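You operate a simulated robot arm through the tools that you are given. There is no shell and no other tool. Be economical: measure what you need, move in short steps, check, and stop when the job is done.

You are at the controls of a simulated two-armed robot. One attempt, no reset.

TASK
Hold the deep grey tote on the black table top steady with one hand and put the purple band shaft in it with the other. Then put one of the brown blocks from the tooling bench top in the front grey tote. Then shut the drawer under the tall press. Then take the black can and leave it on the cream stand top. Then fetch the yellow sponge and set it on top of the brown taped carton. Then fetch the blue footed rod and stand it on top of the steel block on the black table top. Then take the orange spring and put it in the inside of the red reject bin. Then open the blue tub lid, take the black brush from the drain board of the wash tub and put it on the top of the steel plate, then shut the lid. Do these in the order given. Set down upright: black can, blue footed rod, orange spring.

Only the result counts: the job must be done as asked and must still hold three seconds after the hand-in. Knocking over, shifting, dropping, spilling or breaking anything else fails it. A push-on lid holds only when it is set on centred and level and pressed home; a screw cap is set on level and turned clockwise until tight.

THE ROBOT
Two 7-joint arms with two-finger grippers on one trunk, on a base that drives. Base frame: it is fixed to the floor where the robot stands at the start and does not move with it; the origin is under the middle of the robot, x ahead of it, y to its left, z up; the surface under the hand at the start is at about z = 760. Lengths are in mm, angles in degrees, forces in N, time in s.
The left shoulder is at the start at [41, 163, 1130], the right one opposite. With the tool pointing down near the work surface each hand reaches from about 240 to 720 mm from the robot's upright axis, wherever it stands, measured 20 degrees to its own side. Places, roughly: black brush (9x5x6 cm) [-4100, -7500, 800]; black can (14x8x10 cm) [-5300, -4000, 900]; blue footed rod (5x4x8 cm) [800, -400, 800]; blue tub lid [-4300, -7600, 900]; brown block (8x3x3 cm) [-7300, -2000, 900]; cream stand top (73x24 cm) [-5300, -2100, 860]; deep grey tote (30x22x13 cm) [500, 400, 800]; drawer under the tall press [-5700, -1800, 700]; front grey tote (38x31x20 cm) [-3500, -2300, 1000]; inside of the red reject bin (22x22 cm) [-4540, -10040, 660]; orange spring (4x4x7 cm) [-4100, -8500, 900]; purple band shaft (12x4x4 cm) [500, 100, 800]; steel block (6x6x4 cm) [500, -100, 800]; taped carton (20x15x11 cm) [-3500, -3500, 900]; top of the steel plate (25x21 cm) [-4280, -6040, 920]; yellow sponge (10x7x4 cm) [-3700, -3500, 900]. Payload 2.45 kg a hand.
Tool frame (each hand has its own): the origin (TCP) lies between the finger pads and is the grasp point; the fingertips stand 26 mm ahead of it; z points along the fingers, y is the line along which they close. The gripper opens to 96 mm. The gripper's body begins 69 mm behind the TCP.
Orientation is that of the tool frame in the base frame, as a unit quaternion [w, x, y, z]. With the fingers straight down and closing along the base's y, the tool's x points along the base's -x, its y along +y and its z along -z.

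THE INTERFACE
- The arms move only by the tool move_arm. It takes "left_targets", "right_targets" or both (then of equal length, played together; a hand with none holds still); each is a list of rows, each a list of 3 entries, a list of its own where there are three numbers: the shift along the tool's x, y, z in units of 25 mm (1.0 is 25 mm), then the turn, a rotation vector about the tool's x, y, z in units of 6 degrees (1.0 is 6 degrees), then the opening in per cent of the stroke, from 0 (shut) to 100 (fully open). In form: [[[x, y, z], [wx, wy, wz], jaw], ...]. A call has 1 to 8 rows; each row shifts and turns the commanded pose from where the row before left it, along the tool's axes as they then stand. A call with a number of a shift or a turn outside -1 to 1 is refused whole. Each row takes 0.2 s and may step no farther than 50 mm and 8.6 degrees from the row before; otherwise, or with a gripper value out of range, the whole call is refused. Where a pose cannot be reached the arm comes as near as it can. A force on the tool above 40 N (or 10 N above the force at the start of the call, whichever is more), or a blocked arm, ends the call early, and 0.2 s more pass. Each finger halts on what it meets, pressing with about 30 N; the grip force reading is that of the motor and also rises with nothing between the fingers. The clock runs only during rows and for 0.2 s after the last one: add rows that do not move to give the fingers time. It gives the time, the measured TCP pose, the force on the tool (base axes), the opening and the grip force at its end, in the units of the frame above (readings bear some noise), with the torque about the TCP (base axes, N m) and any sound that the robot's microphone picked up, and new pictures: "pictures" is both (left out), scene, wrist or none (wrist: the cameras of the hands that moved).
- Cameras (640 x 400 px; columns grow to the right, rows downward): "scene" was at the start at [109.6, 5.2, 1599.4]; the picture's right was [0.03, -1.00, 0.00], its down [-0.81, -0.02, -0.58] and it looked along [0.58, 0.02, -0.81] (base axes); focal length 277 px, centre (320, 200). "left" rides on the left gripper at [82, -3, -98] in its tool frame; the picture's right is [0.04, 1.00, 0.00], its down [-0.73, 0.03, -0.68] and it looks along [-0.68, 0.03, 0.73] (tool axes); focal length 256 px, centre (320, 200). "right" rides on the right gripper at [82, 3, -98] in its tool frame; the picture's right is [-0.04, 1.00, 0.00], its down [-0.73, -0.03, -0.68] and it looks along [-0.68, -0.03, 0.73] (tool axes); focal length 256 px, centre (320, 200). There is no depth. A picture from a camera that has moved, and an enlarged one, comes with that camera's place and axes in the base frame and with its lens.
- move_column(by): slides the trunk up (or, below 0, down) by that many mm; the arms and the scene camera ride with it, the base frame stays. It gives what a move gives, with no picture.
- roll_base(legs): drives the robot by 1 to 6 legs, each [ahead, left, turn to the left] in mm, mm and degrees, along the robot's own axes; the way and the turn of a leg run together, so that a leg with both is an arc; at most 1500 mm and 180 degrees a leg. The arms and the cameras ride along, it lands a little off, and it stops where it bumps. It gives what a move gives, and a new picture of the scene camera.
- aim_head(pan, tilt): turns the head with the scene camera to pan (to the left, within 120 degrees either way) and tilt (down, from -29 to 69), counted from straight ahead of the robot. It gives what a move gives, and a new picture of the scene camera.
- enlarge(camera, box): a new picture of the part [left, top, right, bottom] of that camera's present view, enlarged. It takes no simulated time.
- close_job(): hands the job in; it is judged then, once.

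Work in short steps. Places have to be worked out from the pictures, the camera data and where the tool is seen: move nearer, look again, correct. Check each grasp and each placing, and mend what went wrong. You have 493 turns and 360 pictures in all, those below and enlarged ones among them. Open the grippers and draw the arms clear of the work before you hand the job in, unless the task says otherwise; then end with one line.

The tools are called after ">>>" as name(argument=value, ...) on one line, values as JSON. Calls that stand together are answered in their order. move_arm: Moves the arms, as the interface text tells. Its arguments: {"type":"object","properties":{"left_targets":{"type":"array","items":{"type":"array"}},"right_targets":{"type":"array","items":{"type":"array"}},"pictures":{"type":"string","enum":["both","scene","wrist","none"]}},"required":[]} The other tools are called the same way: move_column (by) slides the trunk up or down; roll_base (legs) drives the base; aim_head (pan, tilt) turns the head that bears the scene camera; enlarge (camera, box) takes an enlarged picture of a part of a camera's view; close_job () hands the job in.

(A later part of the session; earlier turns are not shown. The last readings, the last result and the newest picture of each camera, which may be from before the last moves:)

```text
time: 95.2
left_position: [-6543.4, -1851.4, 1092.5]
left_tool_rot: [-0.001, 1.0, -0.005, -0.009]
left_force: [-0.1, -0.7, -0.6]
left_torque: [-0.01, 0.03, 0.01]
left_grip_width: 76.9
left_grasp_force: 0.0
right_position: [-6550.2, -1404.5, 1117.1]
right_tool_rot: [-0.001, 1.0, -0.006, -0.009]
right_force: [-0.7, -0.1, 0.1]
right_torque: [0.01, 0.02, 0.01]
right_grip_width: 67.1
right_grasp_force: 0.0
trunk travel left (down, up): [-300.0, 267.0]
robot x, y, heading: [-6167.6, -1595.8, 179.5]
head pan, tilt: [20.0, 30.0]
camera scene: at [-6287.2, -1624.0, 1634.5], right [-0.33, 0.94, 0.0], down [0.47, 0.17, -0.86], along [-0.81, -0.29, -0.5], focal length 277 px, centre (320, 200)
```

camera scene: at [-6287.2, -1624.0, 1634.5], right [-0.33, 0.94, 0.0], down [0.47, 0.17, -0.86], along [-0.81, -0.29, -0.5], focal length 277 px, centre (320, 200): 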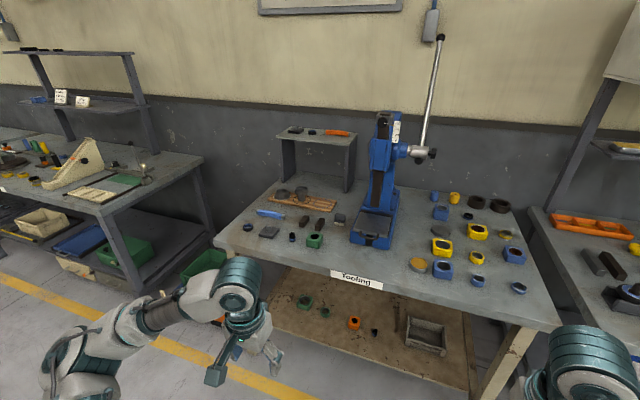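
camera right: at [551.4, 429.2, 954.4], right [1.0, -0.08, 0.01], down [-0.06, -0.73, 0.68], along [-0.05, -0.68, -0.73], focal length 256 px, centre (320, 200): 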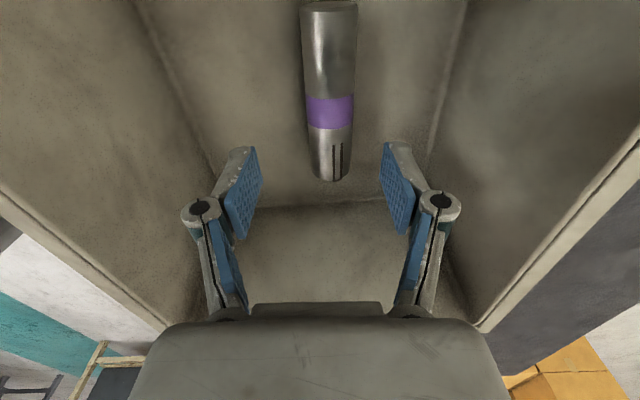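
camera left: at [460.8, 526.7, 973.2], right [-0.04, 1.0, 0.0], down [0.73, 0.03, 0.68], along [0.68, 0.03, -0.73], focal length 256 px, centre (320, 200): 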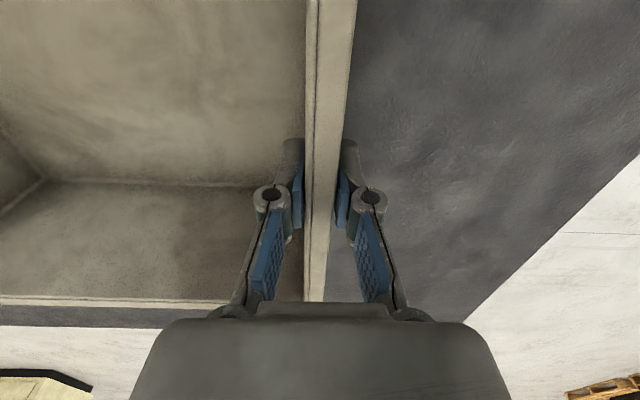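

The "Tooling" bench is right ahead, so I'll enlarge its left part to find the brown blocks.

>>> enlarge(camera="scene", box=[220, 170, 380, 270])

>>> enlarge(camera="scene", box=[390, 170, 550, 310])

```text
4.00 times, centred on (300, 220) of scene
camera zoom: at [-6287.2, -1624.0, 1634.5], right [-0.33, 0.94, 0.0], down [0.47, 0.17, -0.86], along [-0.81, -0.29, -0.5], focal length 1110 px, centre (400, 120)
```

zoom: 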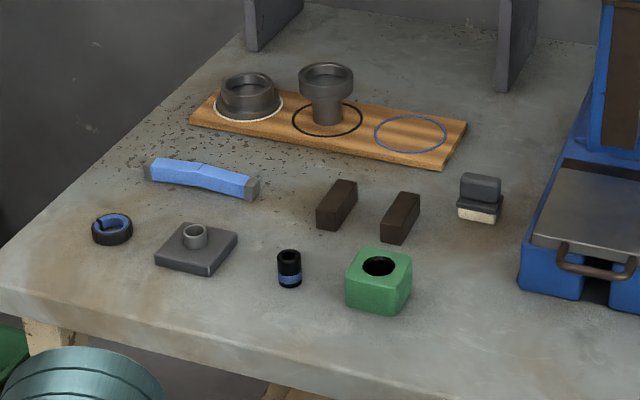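

```text
2.86 times, centred on (470, 240) of scene
camera zoom: at [-6287.2, -1624.0, 1634.5], right [-0.33, 0.94, 0.0], down [0.47, 0.17, -0.86], along [-0.81, -0.29, -0.5], focal length 792 px, centre (-109, 86)
```

zoom: 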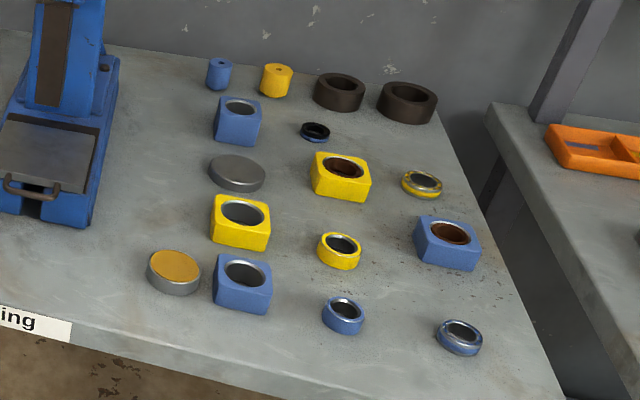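

The two brown blocks are near [−7294, −2065, 880] and about 60 mm to the right of that. I'll tuck the right hand back and drive closer, with the robot at about (−6680, −1885).

>>> move_arm(right_targets=[[[1, 0, -0.5], [0, 0, 0], 70], [[1, 0, -0.5], [0, 0, 0], 70], [[1, 0, -0.5], [0, 0, 0], 70], [[1, 0, -0.5], [0, 0, 0], 70]], pictures="none")

>>> roll_base(legs=[[0, 290, 0.5], [500, 0, 0]])

>>> aim_head(pan=15, tilt=50)

```text
time: 96.2
left_position: [-6542.2, -1851.0, 1091.9]
left_tool_rot: [-0.002, 1.0, -0.005, -0.009]
left_force: [0.2, -0.3, 0.2]
left_torque: [0.02, 0.01, 0.0]
left_grip_width: 76.8
left_grasp_force: 0.0
right_position: [-6447.0, -1404.1, 1165.2]
right_tool_rot: [-0.001, 1.0, -0.005, -0.009]
right_force: [-0.5, 0.6, -0.7]
right_torque: [-0.03, 0.03, -0.01]
right_grip_width: 67.3
right_grasp_force: 0.1
trunk travel left (down, up): [-300.0, 267.0]
robot x, y, heading: [-6168.7, -1598.4, 179.4]
head pan, tilt: [20.0, 30.0]
```

```text
time: 100.8
left_position: [-7045.6, -2123.5, 1095.2]
left_tool_rot: [0.005, 1.0, -0.007, -0.01]
left_force: [0.1, 0.4, -0.1]
left_torque: [-0.06, -0.04, 0.0]
left_grip_width: 76.5
left_grasp_force: 0.0
right_position: [-6951.0, -1676.9, 1161.2]
right_tool_rot: [0.004, 1.0, -0.007, -0.009]
right_force: [-0.2, 1.2, -0.2]
right_torque: [-0.02, -0.03, 0.01]
right_grip_width: 67.4
right_grasp_force: 0.1
trunk travel left (down, up): [-300.0, 267.0]
robot x, y, heading: [-6673.7, -1878.1, 179.4]
head pan, tilt: [20.0, 30.0]
camera scene: at [-6789.4, -1906.4, 1634.6], right [-0.33, 0.94, 0.0], down [0.47, 0.17, -0.86], along [-0.81, -0.29, -0.5], focal length 277 px, centre (320, 200)
```

scene: 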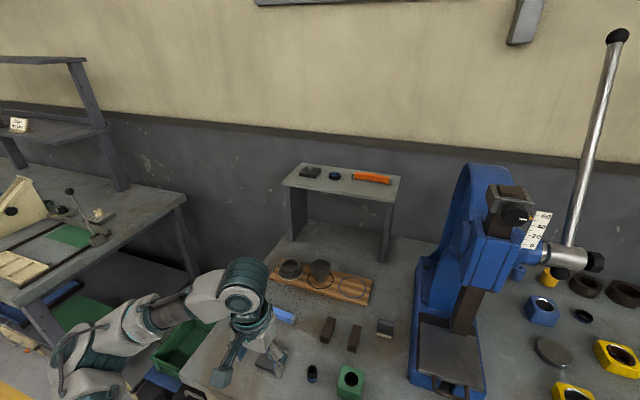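

```text
time: 101.6
left_position: [-7043.2, -2123.6, 1093.5]
left_tool_rot: [0.004, 1.0, -0.007, -0.009]
left_force: [-0.1, 0.4, 0.3]
left_torque: [-0.04, 0.0, 0.03]
left_grip_width: 76.8
left_grasp_force: 0.2
right_position: [-6949.5, -1675.6, 1162.3]
right_tool_rot: [0.002, 1.0, -0.007, -0.009]
right_force: [0.2, 0.8, -0.2]
right_torque: [0.0, 0.03, 0.0]
right_grip_width: 67.3
right_grasp_force: 0.1
trunk travel left (down, up): [-300.0, 267.0]
robot x, y, heading: [-6673.3, -1878.1, 179.4]
head pan, tilt: [15.0, 50.0]
camera scene: at [-6779.5, -1908.3, 1604.9], right [-0.25, 0.97, 0.01], down [0.74, 0.2, -0.64], along [-0.62, -0.15, -0.77], focal length 277 px, centre (320, 200)
```

scene: 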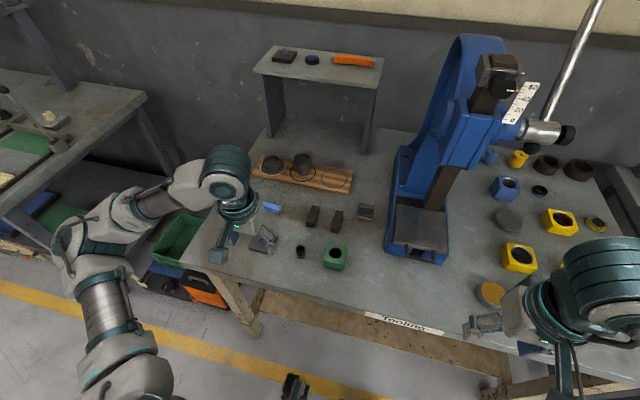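

Triangulation puts the left block at about [−7291, −2053, 882], so the bench top is near 867. I'll move the left hand over it and look with its wrist camera.

>>> move_arm(left_targets=[[[-0.9, -0.35, 0.5], [0, 0, 0], 70], [[-0.9, -0.35, 0.5], [0, 0, 0], 70], [[-0.9, -0.35, 0.5], [0, 0, 0], 70], [[-0.9, -0.35, 0.5], [0, 0, 0], 70], [[-0.9, -0.35, 0.5], [0, 0, 0], 70], [[-0.9, -0.35, 0.5], [0, 0, 0], 70], [[-0.9, -0.35, 0.5], [0, 0, 0], 60], [[-0.9, -0.35, 0], [0, 0, 0], 60]], pictures="wrist")

```text
time: 103.4
left_position: [-7226.8, -2044.0, 1009.7]
left_tool_rot: [0.006, 1.0, -0.009, -0.009]
left_force: [-0.2, 0.4, 0.1]
left_torque: [-0.02, -0.02, -0.01]
left_grip_width: 57.4
left_grasp_force: 0.0
right_position: [-6948.6, -1670.2, 1161.2]
right_tool_rot: [0.005, 1.0, -0.007, -0.01]
right_force: [-0.6, 0.6, -0.1]
right_torque: [-0.03, 0.02, 0.02]
right_grip_width: 67.3
right_grasp_force: 0.0
trunk travel left (down, up): [-300.0, 267.0]
robot x, y, heading: [-6673.2, -1877.9, 179.5]
head pan, tilt: [15.0, 50.0]
camera left: at [-7141.4, -2042.1, 1107.7], right [0.03, -1.0, 0.01], down [-0.72, -0.01, 0.69], along [-0.69, -0.03, -0.72], focal length 256 px, centre (320, 200)
```

left: 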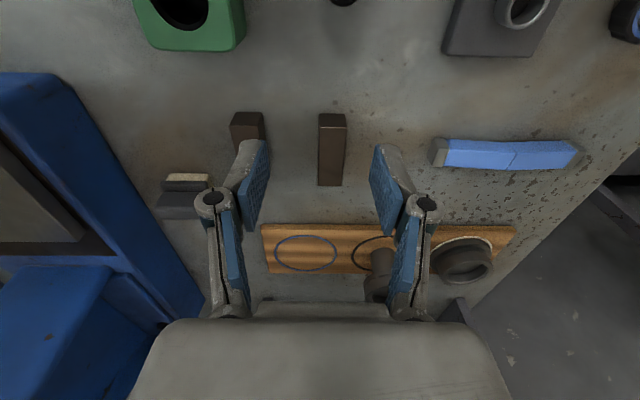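

The block lies along x, centred at about [−7288, −2061], with its top near z 897. I'll centre over it and lower.

>>> move_arm(left_targets=[[[-0.8, 0.22, 0], [0, 0, 0], 58], [[-0.8, 0.22, 0], [0, 0, 0], 58], [[-0.84, 0.22, 0], [0, 0, 0], 58], [[0, 0, 0.9], [0, 0, 0], 58], [[0, 0, 0.9], [0, 0, 0], 58], [[0, 0, 0.9], [0, 0, 0], 58], [[0, 0, 0.9], [0, 0, 0], 58], [[0, 0, 0.5], [0, 0, 0], 58]], pictures="wrist")

```text
time: 105.2
left_position: [-7288.3, -2060.2, 908.0]
left_tool_rot: [0.008, 1.0, -0.008, -0.007]
left_force: [-0.2, 0.7, 1.4]
left_torque: [-0.1, -0.01, -0.01]
left_grip_width: 62.6
left_grasp_force: 0.5
right_position: [-6949.2, -1667.4, 1160.9]
right_tool_rot: [0.007, 1.0, -0.008, -0.008]
right_force: [-0.5, 0.4, 0.6]
right_torque: [-0.03, -0.05, -0.03]
right_grip_width: 67.3
right_grasp_force: 0.0
trunk travel left (down, up): [-300.0, 267.0]
robot x, y, heading: [-6672.5, -1874.4, 179.4]
head pan, tilt: [15.0, 50.0]
camera left: at [-7202.4, -2056.9, 1006.0], right [0.02, -1.0, 0.02], down [-0.72, -0.01, 0.69], along [-0.69, -0.03, -0.72], focal length 256 px, centre (320, 200)
```

left: 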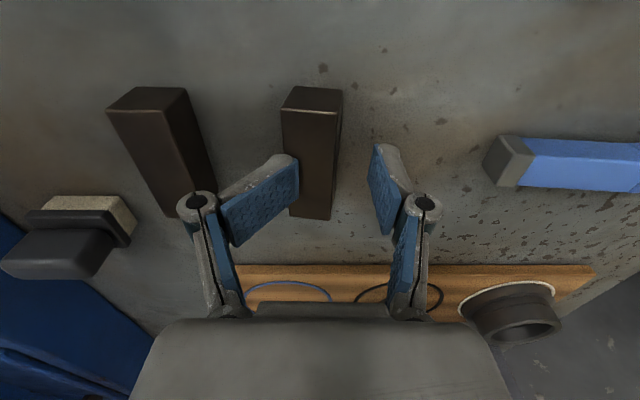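

The picture-left finger seems to overlap the block's edge and its width reading is off. I'll look closer before closing.

>>> enlarge(camera="left", box=[160, 60, 480, 260])

```text
2.00 times, centred on (320, 160) of left
camera zoom: at [-7202.4, -2056.9, 1006.0], right [0.02, -1.0, 0.02], down [-0.72, -0.01, 0.69], along [-0.69, -0.03, -0.72], focal length 512 px, centre (320, 280)
```

zoom: 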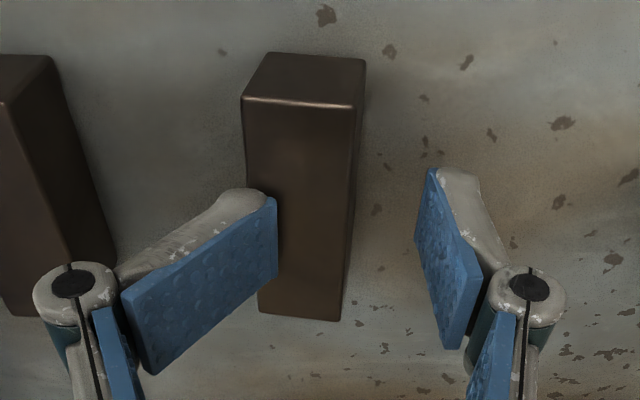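

It's unclear what is bending that finger. I'll lift 20 mm, open a little more and compare.

>>> move_arm(left_targets=[[[0, 0, -0.8], [0, 0, 0], 66], [[0, 0, 0], [0, 0, 0], 66], [[0, 0, 0], [0, 0, 0], 66]], pictures="wrist")

```text
time: 106.0
left_position: [-7287.0, -2067.0, 929.7]
left_tool_rot: [0.005, 1.0, -0.007, -0.009]
left_force: [0.2, 0.1, -0.1]
left_torque: [0.02, 0.02, -0.02]
left_grip_width: 63.4
left_grasp_force: 0.0
right_position: [-6949.9, -1675.2, 1163.0]
right_tool_rot: [0.004, 1.0, -0.008, -0.01]
right_force: [0.1, 1.0, -0.6]
right_torque: [0.01, -0.03, 0.01]
right_grip_width: 67.1
right_grasp_force: 0.1
trunk travel left (down, up): [-300.0, 267.0]
robot x, y, heading: [-6673.6, -1880.2, 179.4]
head pan, tilt: [15.0, 50.0]
camera left: at [-7202.5, -2064.8, 1027.0], right [0.03, -1.0, 0.01], down [-0.72, -0.01, 0.69], along [-0.69, -0.02, -0.72], focal length 256 px, centre (320, 200)
```

left: 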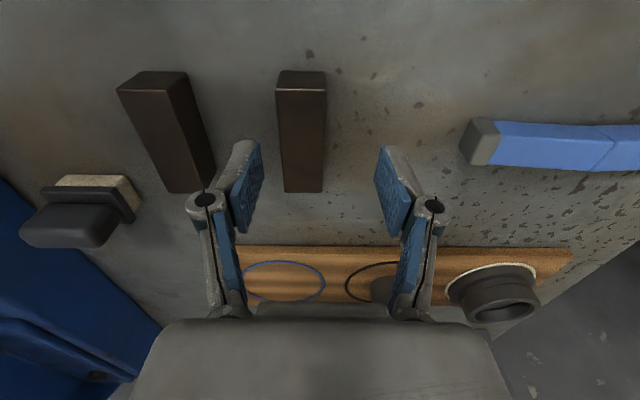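

Now it's clear: the block is about 12 mm toward +y of the jaw centre, so the finger had landed on its top edge. I'll shift over, lower and grip.

>>> move_arm(left_targets=[[[0, -0.46, 0], [0, 0, 0], 66], [[0, 0, 0.6], [0, 0, 0], 66], [[0, 0, 0.7], [0, 0, 0], 66], [[0, 0, 0], [0, 0, 0], 66]], pictures="wrist")

```text
time: 107.0
left_position: [-7286.0, -2049.3, 898.8]
left_tool_rot: [0.006, 1.0, -0.008, -0.011]
left_force: [-0.1, 0.6, -0.1]
left_torque: [-0.03, 0.01, -0.01]
left_grip_width: 63.5
left_grasp_force: 0.1
right_position: [-6948.6, -1668.7, 1161.4]
right_tool_rot: [0.006, 1.0, -0.007, -0.01]
right_force: [0.4, 0.0, -0.4]
right_torque: [0.0, -0.02, -0.03]
right_grip_width: 67.2
right_grasp_force: 0.1
trunk travel left (down, up): [-300.0, 267.0]
robot x, y, heading: [-6671.8, -1876.4, 179.4]
head pan, tilt: [15.0, 50.0]
camera left: at [-7202.0, -2046.9, 996.3], right [0.03, -1.0, 0.01], down [-0.72, -0.01, 0.69], along [-0.69, -0.03, -0.72], focal length 256 px, centre (320, 200)
```

left: 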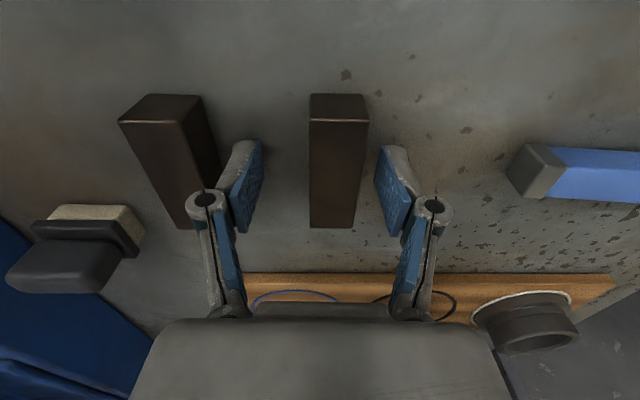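

The block is now about 7 mm to the picture's right of centre. I'll nudge over and close.

>>> move_arm(left_targets=[[[0, 0.28, 0], [0, 0, 0], 66], [[0, 0, 0], [0, 0, 0], 66], [[0, 0, 0], [0, 0, 0], 30], [[0, 0, 0], [0, 0, 0], 0], [[0, 0, 0], [0, 0, 0], 0], [[0, 0, 0], [0, 0, 0], 0]], pictures="wrist")

```text
time: 108.4
left_position: [-7285.9, -2070.7, 897.0]
left_tool_rot: [0.002, 1.0, -0.007, -0.01]
left_force: [0.1, -0.6, 1.0]
left_torque: [-0.01, -0.05, 0.04]
left_grip_width: 25.6
left_grasp_force: 29.9
right_position: [-6949.5, -1684.4, 1164.0]
right_tool_rot: [0.001, 1.0, -0.007, -0.01]
right_force: [0.5, -1.1, 0.4]
right_torque: [-0.01, 0.02, -0.01]
right_grip_width: 67.0
right_grasp_force: 0.0
trunk travel left (down, up): [-300.0, 267.0]
robot x, y, heading: [-6672.6, -1878.9, 179.4]
head pan, tilt: [15.0, 50.0]
camera left: at [-7202.5, -2068.9, 994.0], right [0.03, -1.0, 0.0], down [-0.72, -0.02, 0.69], along [-0.69, -0.02, -0.72], focal length 256 px, centre (320, 200)
```

left: 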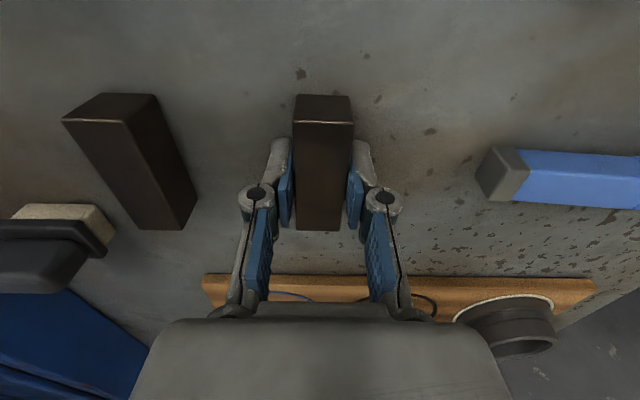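

Gripped at 25.6 mm. I'll lift it and retract toward the body.

>>> move_arm(left_targets=[[[0, 0, -0.5], [0, 0, 0], 0], [[0, 0, -1], [0, 0, 0], 0], [[0, 0, -1], [0, 0, 0], 0], [[0, 0, -1], [0, 0, 0], 0], [[0, 0, -1], [0, 0, 0], 0], [[0, 0, -1], [0, 0, 0], 0], [[0, 0, -1], [0, 0, 0], 0], [[0, 0, -1], [0, 0, 0], 0]], pictures="none")

>>> move_arm(left_targets=[[[0.9, 0.1, 0], [0, 0, 0], 0], [[0.9, 0.1, 0], [0, 0, 0], 0], [[0.9, 0.1, 0], [0, 0, 0], 0], [[0.9, 0.1, 0], [0, 0, 0], 0], [[0.9, 0.1, 0], [0, 0, 0], 0], [[0.9, 0.1, 0], [0, 0, 0], 0], [[0.9, 0.1, 0], [0, 0, 0], 0], [[0.9, 0.1, 0], [0, 0, 0], 0]], pictures="wrist")

```text
time: 110.2
left_position: [-7283.7, -2063.6, 1084.4]
left_tool_rot: [0.003, 1.0, -0.006, -0.009]
left_force: [-0.1, -0.2, -3.5]
left_torque: [0.02, 0.0, 0.0]
left_grip_width: 25.6
left_grasp_force: 29.5
right_position: [-6949.0, -1679.2, 1162.8]
right_tool_rot: [0.002, 1.0, -0.007, -0.009]
right_force: [0.1, 0.0, 0.8]
right_torque: [0.01, -0.01, 0.0]
right_grip_width: 67.5
right_grasp_force: 0.2
trunk travel left (down, up): [-300.0, 267.0]
robot x, y, heading: [-6672.1, -1879.6, 179.3]
head pan, tilt: [15.0, 50.0]
```

```text
time: 112.0
left_position: [-7103.7, -2087.1, 1081.6]
left_tool_rot: [0.003, 1.0, -0.007, -0.009]
left_force: [0.3, 0.0, -2.3]
left_torque: [0.01, -0.01, 0.0]
left_grip_width: 25.7
left_grasp_force: 30.0
right_position: [-6948.8, -1678.1, 1163.0]
right_tool_rot: [0.002, 1.0, -0.007, -0.009]
right_force: [0.1, -0.4, 0.4]
right_torque: [0.01, -0.01, 0.0]
right_grip_width: 67.1
right_grasp_force: 0.1
trunk travel left (down, up): [-300.0, 267.0]
robot x, y, heading: [-6670.6, -1875.2, 179.2]
head pan, tilt: [15.0, 50.0]
camera left: at [-7019.6, -2084.2, 1177.9], right [0.03, -1.0, 0.01], down [-0.72, -0.01, 0.69], along [-0.69, -0.02, -0.72], focal length 256 px, centre (320, 200)
```

left: 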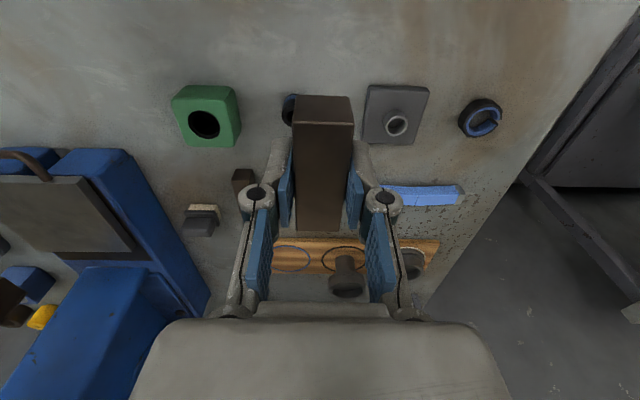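

The block is secure. I'll back out into the corridor and turn to face +x to find the way to table 2.

>>> roll_base(legs=[[-430, 0, 0], [0, 0, -178]])

>>> aim_head(pan=-30, tilt=20)

>>> aim_head(pan=30, tilt=20)

```text
time: 121.9
left_position: [-5809.8, -1655.8, 1079.0]
left_tool_rot: [0.01, -0.018, 1.0, 0.004]
left_force: [-0.5, -0.1, -2.0]
left_torque: [0.0, 0.01, 0.01]
left_grip_width: 25.6
left_grasp_force: 29.8
right_position: [-5946.0, -2069.7, 1163.3]
right_tool_rot: [0.009, -0.017, 1.0, 0.002]
right_force: [0.3, 0.2, 0.4]
right_torque: [0.01, 0.0, -0.02]
right_grip_width: 67.3
right_grasp_force: 0.0
trunk travel left (down, up): [-300.0, 267.0]
robot x, y, heading: [-6233.7, -1885.5, 2.3]
head pan, tilt: [15.0, 50.0]
camera scene: at [-6123.1, -1857.2, 1605.0], right [0.29, -0.96, 0.0], down [-0.73, -0.23, -0.64], along [0.61, 0.19, -0.77], focal length 277 px, centre (320, 200)
```

scene: 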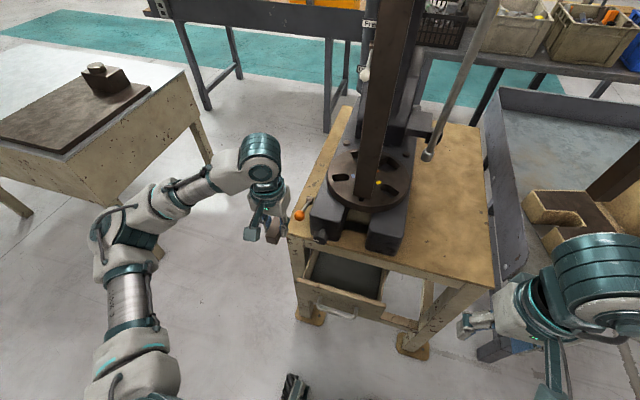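

```text
time: 123.0
left_position: [-5813.0, -1655.5, 1081.1]
left_tool_rot: [0.012, -0.018, 1.0, 0.004]
left_force: [0.4, 0.0, -2.8]
left_torque: [0.03, 0.0, -0.02]
left_grip_width: 25.5
left_grasp_force: 30.0
right_position: [-5949.1, -2071.8, 1164.0]
right_tool_rot: [0.01, -0.016, 1.0, 0.003]
right_force: [0.6, 0.2, 0.8]
right_torque: [-0.03, 0.02, -0.03]
right_grip_width: 66.9
right_grasp_force: 0.0
trunk travel left (down, up): [-300.0, 267.0]
robot x, y, heading: [-6233.5, -1881.8, 2.0]
head pan, tilt: [-30.0, 20.0]
camera scene: at [-6114.0, -1923.3, 1650.5], right [-0.47, -0.88, 0.0], down [-0.31, 0.16, -0.94], along [0.83, -0.44, -0.35], focal length 277 px, centre (320, 200)
```

scene: 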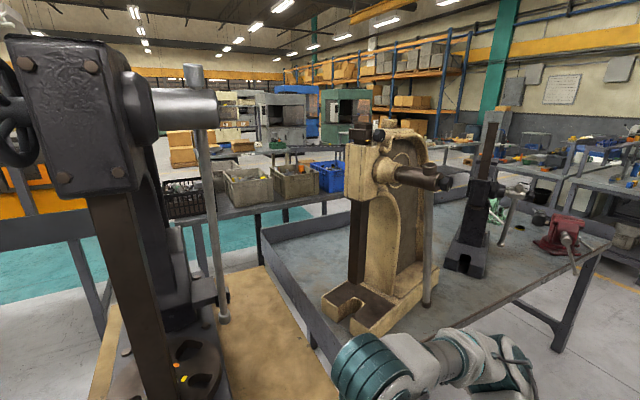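

```text
time: 124.3
left_position: [-5813.9, -1654.6, 1081.9]
left_tool_rot: [0.012, -0.017, 1.0, 0.004]
left_force: [1.1, -0.4, -3.5]
left_torque: [-0.04, -0.02, 0.01]
left_grip_width: 25.7
left_grasp_force: 29.9
right_position: [-5947.8, -2070.4, 1163.6]
right_tool_rot: [0.011, -0.017, 1.0, 0.002]
right_force: [0.5, -0.4, 1.0]
right_torque: [0.0, -0.03, -0.01]
right_grip_width: 67.3
right_grasp_force: 0.1
trunk travel left (down, up): [-300.0, 267.0]
robot x, y, heading: [-6233.4, -1880.4, 2.4]
head pan, tilt: [30.0, 20.0]
camera scene: at [-6117.7, -1830.3, 1650.6], right [0.53, -0.85, 0.0], down [-0.29, -0.18, -0.94], along [0.79, 0.5, -0.35], focal length 277 px, centre (320, 200)
```

scene: 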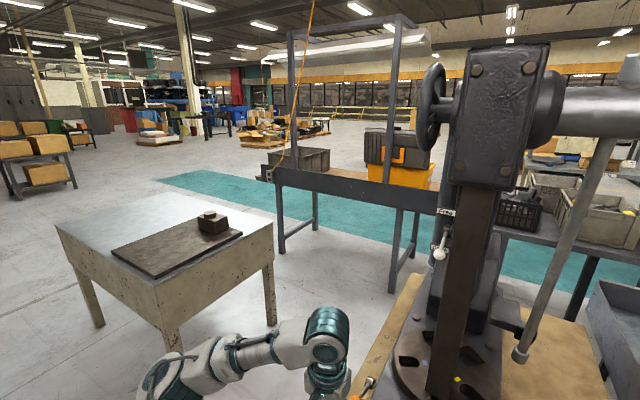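

The press stand and its open drawer face this corridor, while the front tote sits on table 2's aisle side. I'll drive around via y≈1300 to the aisle.

>>> roll_base(legs=[[-100, 0, -2.3], [0, 1500, 0], [0, 1500, 0], [0, 170, 0]])

>>> roll_base(legs=[[1500, 0, 0], [1500, 0, 0], [1000, 0, 0]])

```text
time: 140.7
left_position: [-5843.5, 1479.3, 1085.0]
left_tool_rot: [0.011, 0.027, 0.999, 0.014]
left_force: [-0.1, -0.8, -3.3]
left_torque: [0.08, -0.01, -0.02]
left_grip_width: 25.6
left_grasp_force: 30.4
right_position: [-6013.4, 1074.2, 1156.7]
right_tool_rot: [0.009, 0.028, 0.999, 0.014]
right_force: [-0.6, 0.1, -0.3]
right_torque: [0.05, 0.03, -0.01]
right_grip_width: 67.0
right_grasp_force: 0.1
trunk travel left (down, up): [-300.0, 267.0]
robot x, y, heading: [-6280.6, 1312.3, -2.9]
head pan, tilt: [30.0, 20.0]
camera scene: at [-6161.8, 1298.5, 1650.6], right [0.46, -0.89, -0.03], down [-0.31, -0.12, -0.94], along [0.83, 0.44, -0.33], focal length 277 px, centre (320, 200)
```

scene: 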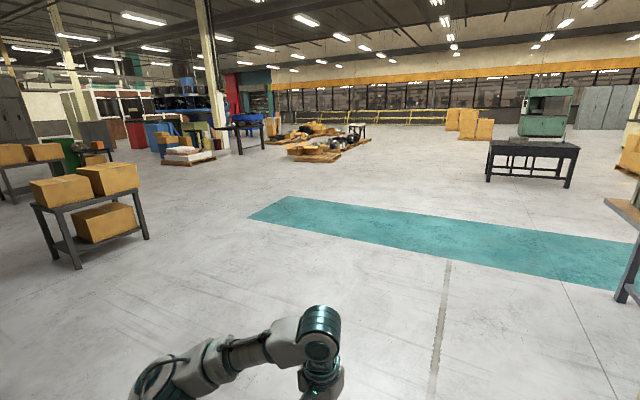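

```text
time: 160.0
left_position: [-1849.8, 1325.8, 1072.6]
left_tool_rot: [0.011, 0.024, 1.0, -0.013]
left_force: [-0.1, 0.6, -4.7]
left_torque: [0.02, 0.06, 0.04]
left_grip_width: 25.5
left_grasp_force: 29.9
right_position: [-2020.5, 925.6, 1169.6]
right_tool_rot: [0.011, 0.025, 0.999, -0.016]
right_force: [-0.3, 0.9, -1.6]
right_torque: [-0.06, -0.02, 0.03]
right_grip_width: 67.4
right_grasp_force: 0.2
trunk travel left (down, up): [-300.0, 267.0]
robot x, y, heading: [-2286.7, 1097.6, -2.6]
head pan, tilt: [30.0, 20.0]
camera scene: at [-2162.3, 1199.0, 1646.6], right [0.46, -0.89, 0.03], down [-0.31, -0.19, -0.93], along [0.83, 0.42, -0.37], focal length 277 px, centre (320, 200)
```

scene: 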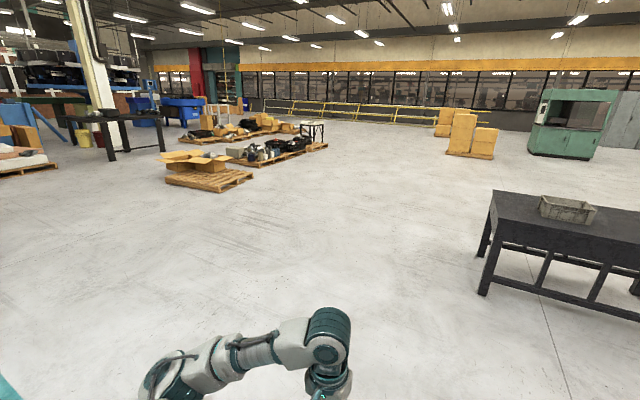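

I'll turn to face −x and strafe down the aisle to table 2.

>>> roll_base(legs=[[0, 0, -177.4], [200, 0, 0], [0, 1500, 0], [0, 1450, 0]])

>>> aim_head(pan=20, tilt=30)

```text
time: 183.0
left_position: [-3204.0, -2057.6, 1077.6]
left_tool_rot: [-0.011, 0.998, -0.06, -0.013]
left_force: [-0.6, 0.1, -2.4]
left_torque: [0.04, -0.06, 0.01]
left_grip_width: 25.5
left_grasp_force: 29.7
right_position: [-3002.5, -1670.0, 1172.7]
right_tool_rot: [-0.014, 0.998, -0.062, -0.013]
right_force: [0.5, -0.2, 0.1]
right_torque: [0.01, 0.01, 0.04]
right_grip_width: 67.4
right_grasp_force: 0.0
trunk travel left (down, up): [-300.0, 267.0]
robot x, y, heading: [-2754.9, -1862.9, 172.8]
head pan, tilt: [30.0, 20.0]
camera scene: at [-2880.2, -1947.3, 1648.3], right [-0.39, 0.92, 0.03], down [0.32, 0.16, -0.93], along [-0.86, -0.36, -0.36], focal length 277 px, centre (320, 200)
```

scene: 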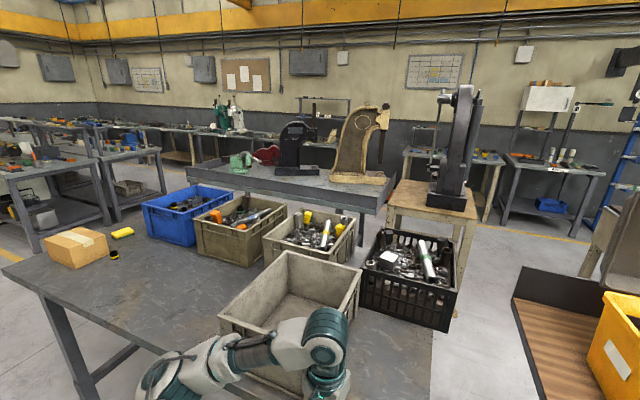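

```text
time: 183.7
left_position: [-3200.4, -2042.0, 1083.0]
left_tool_rot: [0.0, 0.998, -0.058, -0.014]
left_force: [-0.2, -1.3, -3.0]
left_torque: [0.08, -0.01, 0.0]
left_grip_width: 25.6
left_grasp_force: 29.6
right_position: [-2998.3, -1651.4, 1169.0]
right_tool_rot: [-0.005, 0.998, -0.061, -0.017]
right_force: [-0.9, 0.1, 0.9]
right_torque: [0.07, -0.02, 0.03]
right_grip_width: 67.4
right_grasp_force: 0.0
trunk travel left (down, up): [-300.0, 267.0]
robot x, y, heading: [-2753.1, -1868.9, 172.7]
head pan, tilt: [20.0, 30.0]
camera scene: at [-2878.7, -1882.7, 1634.6], right [-0.23, 0.97, 0.0], down [0.49, 0.11, -0.86], along [-0.84, -0.2, -0.5], focal length 277 px, centre (320, 200)
```

scene: 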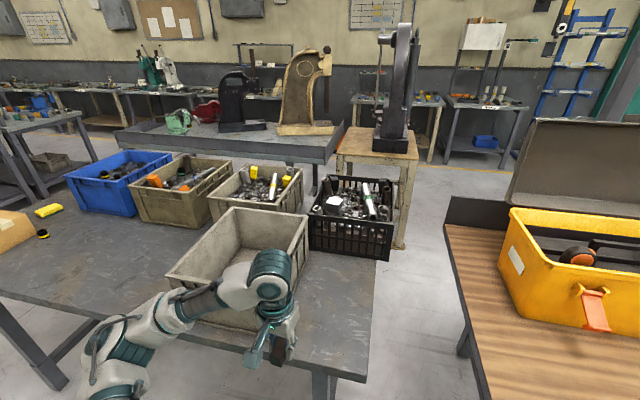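

The empty front tote spans about x −3715..−3334, y −2432..−2122, with its rim near z 1060. I'll raise the trunk to clear it, square up and drive closer.

>>> move_column(by=160)

>>> roll_base(legs=[[0, 0, 7.3], [0, 250, 0], [210, 0, 0]])

>>> aim_head(pan=15, tilt=45)

```text
time: 185.5
left_position: [-3198.7, -2040.0, 1243.0]
left_tool_rot: [0.001, 0.998, -0.058, -0.015]
left_force: [-0.3, -1.1, -2.2]
left_torque: [0.04, 0.01, 0.0]
left_grip_width: 25.8
left_grasp_force: 30.3
right_position: [-2998.2, -1650.9, 1328.7]
right_tool_rot: [-0.004, 0.998, -0.061, -0.016]
right_force: [-0.2, -0.4, -0.5]
right_torque: [0.03, 0.03, 0.04]
right_grip_width: 67.1
right_grasp_force: 0.0
trunk travel left (down, up): [-460.0, 107.0]
robot x, y, heading: [-2758.2, -1866.9, 173.2]
head pan, tilt: [20.0, 30.0]
```

```text
time: 189.2
left_position: [-3379.9, -2310.2, 1249.9]
left_tool_rot: [0.014, 1.0, 0.005, -0.016]
left_force: [0.4, 1.5, -2.5]
left_torque: [-0.07, 0.0, -0.05]
left_grip_width: 25.6
left_grasp_force: 30.2
right_position: [-3230.1, -1896.4, 1323.2]
right_tool_rot: [0.01, 1.0, 0.001, -0.017]
right_force: [-0.4, 0.5, 0.4]
right_torque: [-0.03, -0.02, -0.02]
right_grip_width: 67.1
right_grasp_force: 0.1
trunk travel left (down, up): [-460.0, 107.0]
robot x, y, heading: [-2967.0, -2113.5, -179.6]
head pan, tilt: [20.0, 30.0]
camera scene: at [-3034.4, -2090.9, 1795.0], right [-0.35, 0.94, -0.03], down [0.47, 0.15, -0.87], along [-0.81, -0.32, -0.49], focal length 277 px, centre (320, 200)
```

scene: 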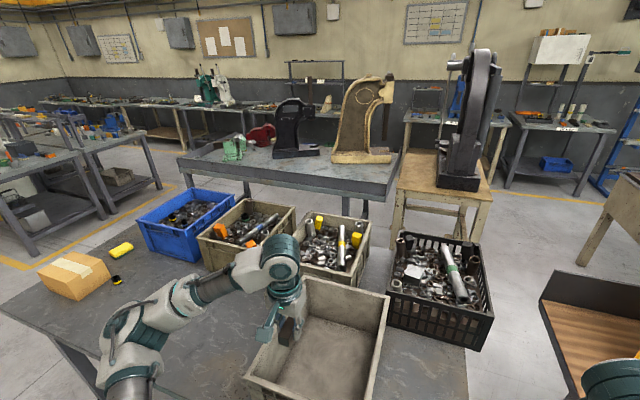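

```text
time: 189.9
left_position: [-3380.0, -2297.1, 1249.8]
left_tool_rot: [0.015, 1.0, 0.001, -0.015]
left_force: [-0.2, 0.5, -2.7]
left_torque: [-0.03, 0.0, -0.03]
left_grip_width: 25.8
left_grasp_force: 29.7
right_position: [-3231.8, -1884.0, 1324.1]
right_tool_rot: [0.012, 1.0, 0.0, -0.016]
right_force: [0.1, -1.2, 0.4]
right_torque: [0.07, -0.07, -0.05]
right_grip_width: 67.0
right_grasp_force: 0.1
trunk travel left (down, up): [-460.0, 107.0]
robot x, y, heading: [-2970.4, -2103.5, -179.6]
head pan, tilt: [15.0, 45.0]
camera scene: at [-3033.4, -2072.6, 1771.9], right [-0.27, 0.96, -0.03], down [0.68, 0.17, -0.71], along [-0.68, -0.21, -0.7], focal length 277 px, centre (320, 200)
```

scene: 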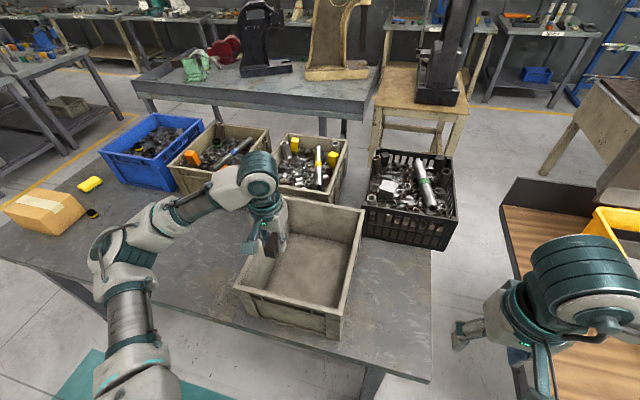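

I'll move the hand over the tote's middle and check with the wrist camera.

>>> move_arm(left_targets=[[[-0.95, -0.1, 0], [0, 0, 0], 0], [[-0.95, -0.1, 0], [0, 0, 0], 0], [[-0.95, -0.1, 0], [0, 0, 0], 0], [[-0.95, -0.1, 0], [0, 0, 0], 0], [[-0.95, -0.1, 0], [0, 0, 0], 0], [[-0.95, -0.1, 0], [0, 0, 0], 0]], pictures="wrist")

```text
time: 191.6
left_position: [-3518.7, -2376.5, 1244.9]
left_tool_rot: [-0.011, 1.0, 0.009, -0.017]
left_force: [0.6, -1.5, -3.2]
left_torque: [0.05, -0.06, 0.0]
left_grip_width: 25.7
left_grasp_force: 30.0
right_position: [-3225.4, -1979.6, 1335.1]
right_tool_rot: [-0.018, 1.0, 0.004, -0.02]
right_force: [-0.2, -0.6, 0.0]
right_torque: [-0.01, 0.04, 0.04]
right_grip_width: 67.3
right_grasp_force: 0.1
trunk travel left (down, up): [-460.0, 107.0]
robot x, y, heading: [-2964.9, -2123.9, -179.3]
head pan, tilt: [15.0, 45.0]
stopped in row 6 (left hand): the arm was blocked; the commanded pose is now the measured one
camera left: at [-3433.1, -2374.4, 1341.0], right [0.06, -1.0, -0.02], down [-0.71, -0.06, 0.7], along [-0.7, -0.02, -0.71], focal length 256 px, centre (320, 200)
```

left: 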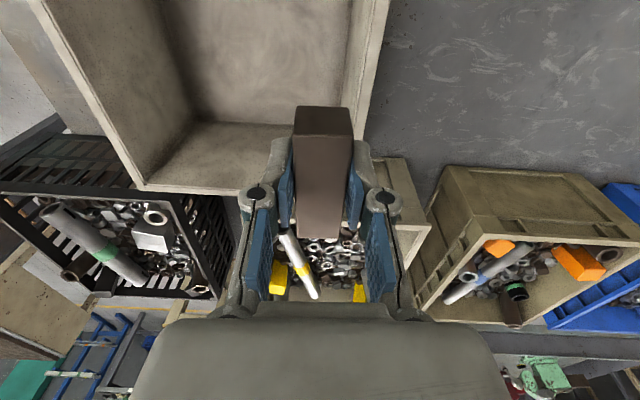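

The whole robot seems to be rocking sideways (roll changed by 3°, hand y by 80 mm). I'll wait with idle rows and see whether it settles.

>>> move_arm(left_targets=[[[0, 0, 0], [0, 0, 0], 0], [[0, 0, 0], [0, 0, 0], 0]], pictures="none")

>>> move_arm(left_targets=[[[0, 0, 0], [0, 0, 0], 0], [[0, 0, 0], [0, 0, 0], 0]], pictures="none")

>>> move_arm(left_targets=[[[0, 0, 0], [0, 0, 0], 0], [[0, 0, 0], [0, 0, 0], 0], [[0, 0, 0], [0, 0, 0], 0], [[0, 0, 0], [0, 0, 0], 0], [[0, 0, 0], [0, 0, 0], 0], [[0, 0, 0], [0, 0, 0], 0], [[0, 0, 0], [0, 0, 0], 0], [[0, 0, 0], [0, 0, 0], 0]], pictures="none")

```text
time: 192.2
left_position: [-3519.9, -2365.0, 1248.5]
left_tool_rot: [-0.006, 1.0, 0.011, -0.014]
left_force: [-0.4, -0.3, -2.9]
left_torque: [-0.03, -0.04, 0.01]
left_grip_width: 25.7
left_grasp_force: 30.4
right_position: [-3228.3, -1965.0, 1333.3]
right_tool_rot: [-0.011, 1.0, 0.003, -0.019]
right_force: [0.1, 0.5, -0.3]
right_torque: [0.02, 0.0, 0.0]
right_grip_width: 67.2
right_grasp_force: 0.1
trunk travel left (down, up): [-460.0, 107.0]
robot x, y, heading: [-2965.6, -2127.5, -179.5]
head pan, tilt: [15.0, 45.0]
```

```text
time: 192.9
left_position: [-3516.0, -2303.5, 1256.8]
left_tool_rot: [0.011, 1.0, 0.004, -0.018]
left_force: [0.0, 1.1, -3.0]
left_torque: [-0.11, 0.0, -0.03]
left_grip_width: 25.4
left_grasp_force: 29.8
right_position: [-3224.0, -1905.1, 1328.4]
right_tool_rot: [0.006, 1.0, -0.001, -0.02]
right_force: [0.6, -0.9, 0.1]
right_torque: [0.03, -0.02, -0.04]
right_grip_width: 67.2
right_grasp_force: 0.1
trunk travel left (down, up): [-460.0, 107.0]
robot x, y, heading: [-2967.1, -2113.5, -179.3]
head pan, tilt: [15.0, 45.0]
stopped in row 2 (left hand): the arm was blocked; the commanded pose is now the measured one
```

```text
time: 194.9
left_position: [-3512.7, -2319.2, 1255.3]
left_tool_rot: [0.004, 1.0, 0.004, -0.02]
left_force: [1.0, -0.5, -3.7]
left_torque: [-0.01, 0.0, -0.01]
left_grip_width: 25.5
left_grasp_force: 30.2
right_position: [-3220.2, -1921.9, 1332.1]
right_tool_rot: [-0.003, 1.0, -0.001, -0.022]
right_force: [-0.5, -0.2, -1.3]
right_torque: [0.06, 0.01, 0.03]
right_grip_width: 67.2
right_grasp_force: 0.1
trunk travel left (down, up): [-460.0, 107.0]
robot x, y, heading: [-2971.0, -2107.5, -179.3]
head pan, tilt: [15.0, 45.0]
stopped in row 8 (left hand): the arm was blocked; the commanded pose is now the measured one
```

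It's swaying but possibly dying down; wait longer.

>>> move_arm(left_targets=[[[0, 0, 0], [0, 0, 0], 0], [[0, 0, 0], [0, 0, 0], 0], [[0, 0, 0], [0, 0, 0], 0], [[0, 0, 0], [0, 0, 0], 0], [[0, 0, 0], [0, 0, 0], 0], [[0, 0, 0], [0, 0, 0], 0], [[0, 0, 0], [0, 0, 0], 0], [[0, 0, 0], [0, 0, 0], 0]], pictures="none")

>>> move_arm(left_targets=[[[0, 0, 0], [0, 0, 0], 0], [[0, 0, 0], [0, 0, 0], 0], [[0, 0, 0], [0, 0, 0], 0], [[0, 0, 0], [0, 0, 0], 0], [[0, 0, 0], [0, 0, 0], 0], [[0, 0, 0], [0, 0, 0], 0], [[0, 0, 0], [0, 0, 0], 0], [[0, 0, 0], [0, 0, 0], 0]], pictures="none")

>>> move_arm(left_targets=[[[0, 0, 0], [0, 0, 0], 0], [[0, 0, 0], [0, 0, 0], 0], [[0, 0, 0], [0, 0, 0], 0], [[0, 0, 0], [0, 0, 0], 0], [[0, 0, 0], [0, 0, 0], 0]], pictures="none")

```text
time: 196.9
left_position: [-3509.4, -2350.7, 1252.4]
left_tool_rot: [-0.01, 1.0, 0.004, -0.021]
left_force: [0.1, -1.7, -3.9]
left_torque: [0.1, -0.06, -0.02]
left_grip_width: 25.7
left_grasp_force: 30.4
right_position: [-3215.9, -1955.1, 1336.6]
right_tool_rot: [-0.016, 1.0, 0.0, -0.023]
right_force: [0.7, -0.9, 0.1]
right_torque: [0.07, 0.05, -0.02]
right_grip_width: 67.1
right_grasp_force: 0.1
trunk travel left (down, up): [-460.0, 107.0]
robot x, y, heading: [-2968.5, -2107.0, -179.3]
head pan, tilt: [15.0, 45.0]
stopped in row 8 (left hand): the arm was blocked; the commanded pose is now the measured one
```

```text
time: 198.8
left_position: [-3510.4, -2326.0, 1255.8]
left_tool_rot: [-0.002, 1.0, 0.002, -0.021]
left_force: [0.1, 0.9, -1.9]
left_torque: [-0.03, -0.03, -0.04]
left_grip_width: 25.6
left_grasp_force: 30.1
right_position: [-3216.3, -1930.2, 1332.4]
right_tool_rot: [-0.007, 1.0, -0.003, -0.023]
right_force: [0.4, 0.0, -0.1]
right_torque: [0.0, -0.03, 0.0]
right_grip_width: 67.4
right_grasp_force: 0.1
trunk travel left (down, up): [-460.0, 107.0]
robot x, y, heading: [-2966.2, -2107.4, -179.4]
head pan, tilt: [15.0, 45.0]
```

```text
time: 200.2
left_position: [-3505.6, -2347.5, 1256.2]
left_tool_rot: [-0.008, 1.0, 0.004, -0.023]
left_force: [1.3, 1.0, -1.9]
left_torque: [-0.01, -0.02, -0.04]
left_grip_width: 25.7
left_grasp_force: 30.2
right_position: [-3211.2, -1952.2, 1337.9]
right_tool_rot: [-0.013, 1.0, -0.001, -0.024]
right_force: [0.8, 0.2, -0.3]
right_torque: [0.01, 0.02, 0.0]
right_grip_width: 67.3
right_grasp_force: 0.0
trunk travel left (down, up): [-460.0, 107.0]
robot x, y, heading: [-2968.0, -2114.5, -179.5]
head pan, tilt: [15.0, 45.0]
stopped in row 5 (left hand): the arm was blocked; the commanded pose is now the measured one
```

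The sway is about ±20 mm, small compared with the tote opening, so I can work with it. I'll shift 55 mm toward +y and start lowering into the tote.

>>> move_arm(left_targets=[[[0, -0.8, 0], [0, 0, 0], 0], [[0, -0.8, 0], [0, 0, 0], 0], [[0, -0.7, 0], [0, 0, 0], 0], [[0, 0, 0.8], [0, 0, 0], 0], [[0, 0, 0.8], [0, 0, 0], 0], [[0, 0, 0.8], [0, 0, 0], 0]], pictures="wrist")

```text
time: 201.6
left_position: [-3510.4, -2267.4, 1199.8]
left_tool_rot: [0.001, 1.0, 0.005, -0.023]
left_force: [-0.3, -0.1, -3.6]
left_torque: [0.0, -0.04, -0.02]
left_grip_width: 25.6
left_grasp_force: 30.6
right_position: [-3211.9, -1926.3, 1333.1]
right_tool_rot: [-0.003, 1.0, -0.004, -0.024]
right_force: [-1.3, 0.4, 0.0]
right_torque: [-0.02, -0.04, 0.0]
right_grip_width: 67.2
right_grasp_force: 0.1
trunk travel left (down, up): [-460.0, 107.0]
robot x, y, heading: [-2962.8, -2111.9, -179.6]
head pan, tilt: [15.0, 45.0]
camera left: at [-3423.4, -2263.3, 1295.2], right [0.05, -1.0, 0.0], down [-0.7, -0.03, 0.71], along [-0.71, -0.03, -0.7], focal length 256 px, centre (320, 200)
```

left: 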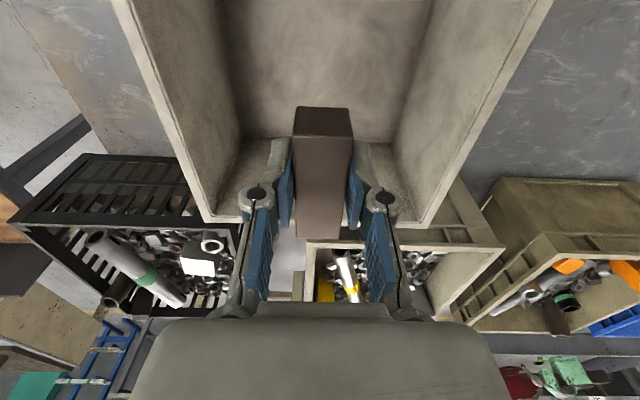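

It's centred over the tote. I'll lower in.

>>> move_arm(left_targets=[[[0, 0, 0.9], [0, 0, 0], 0], [[0, 0, 0.9], [0, 0, 0], 0], [[0, 0, 0.9], [0, 0, 0], 0], [[0, 0, 0.9], [0, 0, 0], 0], [[0, 0, 0.9], [0, 0, 0], 0], [[0, 0, 0.9], [0, 0, 0], 0], [[0, 0, 0.9], [0, 0, 0], 0], [[0, 0, 0.9], [0, 0, 0], 0]], pictures="none")

>>> move_arm(left_targets=[[[0, 0, 0.5], [0, 0, 0], 0], [[0, 0, 0.5], [0, 0, 0], 0], [[0, 0, 0.4], [0, 0, 0], 0]], pictures="both")

```text
time: 203.6
left_position: [-3515.5, -2297.2, 1015.3]
left_tool_rot: [-0.015, 1.0, 0.003, -0.026]
left_force: [-0.3, -2.4, -3.6]
left_torque: [0.1, -0.02, 0.01]
left_grip_width: 25.5
left_grasp_force: 30.0
right_position: [-3208.1, -1967.0, 1339.8]
right_tool_rot: [-0.021, 0.999, -0.004, -0.027]
right_force: [-0.5, -1.2, 0.3]
right_torque: [0.08, 0.0, 0.0]
right_grip_width: 67.2
right_grasp_force: 0.1
trunk travel left (down, up): [-460.0, 107.0]
robot x, y, heading: [-2967.9, -2113.3, -179.4]
head pan, tilt: [15.0, 45.0]
stopped in row 8 (left hand): the arm was blocked; the commanded pose is now the measured one
```

```text
time: 204.3
left_position: [-3516.8, -2266.4, 984.8]
left_tool_rot: [-0.003, 1.0, 0.0, -0.025]
left_force: [-0.8, 1.2, -2.7]
left_torque: [-0.03, -0.01, 0.02]
left_grip_width: 25.5
left_grasp_force: 30.4
right_position: [-3209.5, -1930.1, 1336.3]
right_tool_rot: [-0.007, 1.0, -0.007, -0.025]
right_force: [-0.7, 0.4, 0.2]
right_torque: [-0.01, -0.02, -0.02]
right_grip_width: 67.5
right_grasp_force: 0.2
trunk travel left (down, up): [-460.0, 107.0]
robot x, y, heading: [-2963.6, -2107.5, -179.6]
head pan, tilt: [15.0, 45.0]
camera scene: at [-3035.5, -2082.0, 1771.9], right [-0.26, 0.96, -0.03], down [0.68, 0.17, -0.71], along [-0.68, -0.21, -0.7], focal length 277 px, centre (320, 200)
camera left: at [-3430.1, -2264.8, 1080.1], right [0.04, -1.0, -0.01], down [-0.7, -0.04, 0.72], along [-0.71, -0.02, -0.7], focal length 256 px, centre (320, 200)
```

scene: 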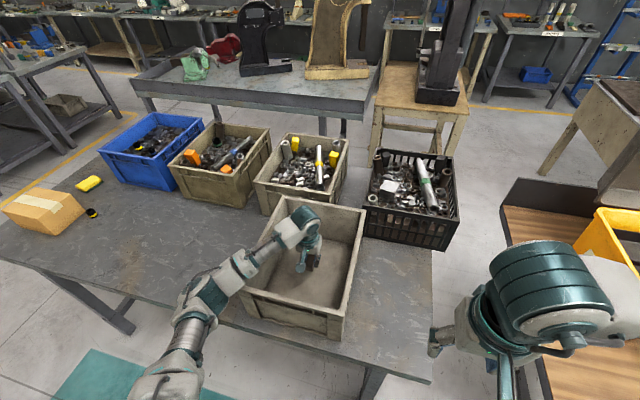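
left: 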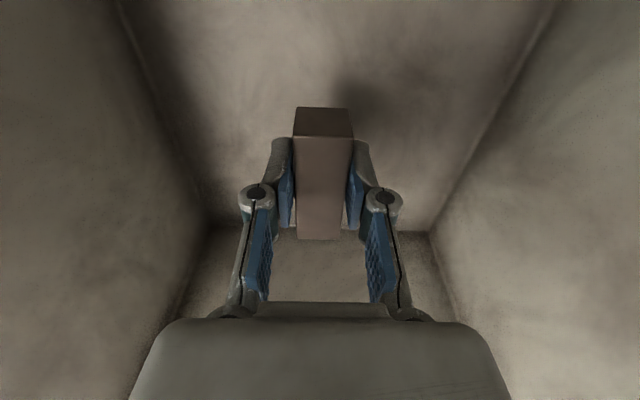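

The tote floor is around z 875. I'll lower about 65 mm more and watch the force.

>>> move_arm(left_targets=[[[0, 0, 0.6], [0, 0, 0], 0], [[0, 0, 0.6], [0, 0, 0], 0], [[0, 0, 0.6], [0, 0, 0], 0], [[0, 0, 0.6], [0, 0, 0], 0], [[0, 0, 0.3], [0, 0, 0], 0]], pictures="none")

```text
time: 205.6
left_position: [-3518.1, -2307.2, 925.1]
left_tool_rot: [-0.022, 0.999, 0.005, -0.04]
left_force: [-13.3, -4.1, 22.7]
left_torque: [0.44, 0.07, 0.3]
left_grip_width: 25.3
left_grasp_force: 30.2
right_position: [-3197.4, -1983.2, 1345.6]
right_tool_rot: [-0.024, 0.999, -0.002, -0.031]
right_force: [-0.6, -0.5, 0.5]
right_torque: [0.05, 0.01, 0.05]
right_grip_width: 67.3
right_grasp_force: 0.0
trunk travel left (down, up): [-460.0, 107.0]
robot x, y, heading: [-2967.8, -2116.4, -179.6]
head pan, tilt: [15.0, 45.0]
```

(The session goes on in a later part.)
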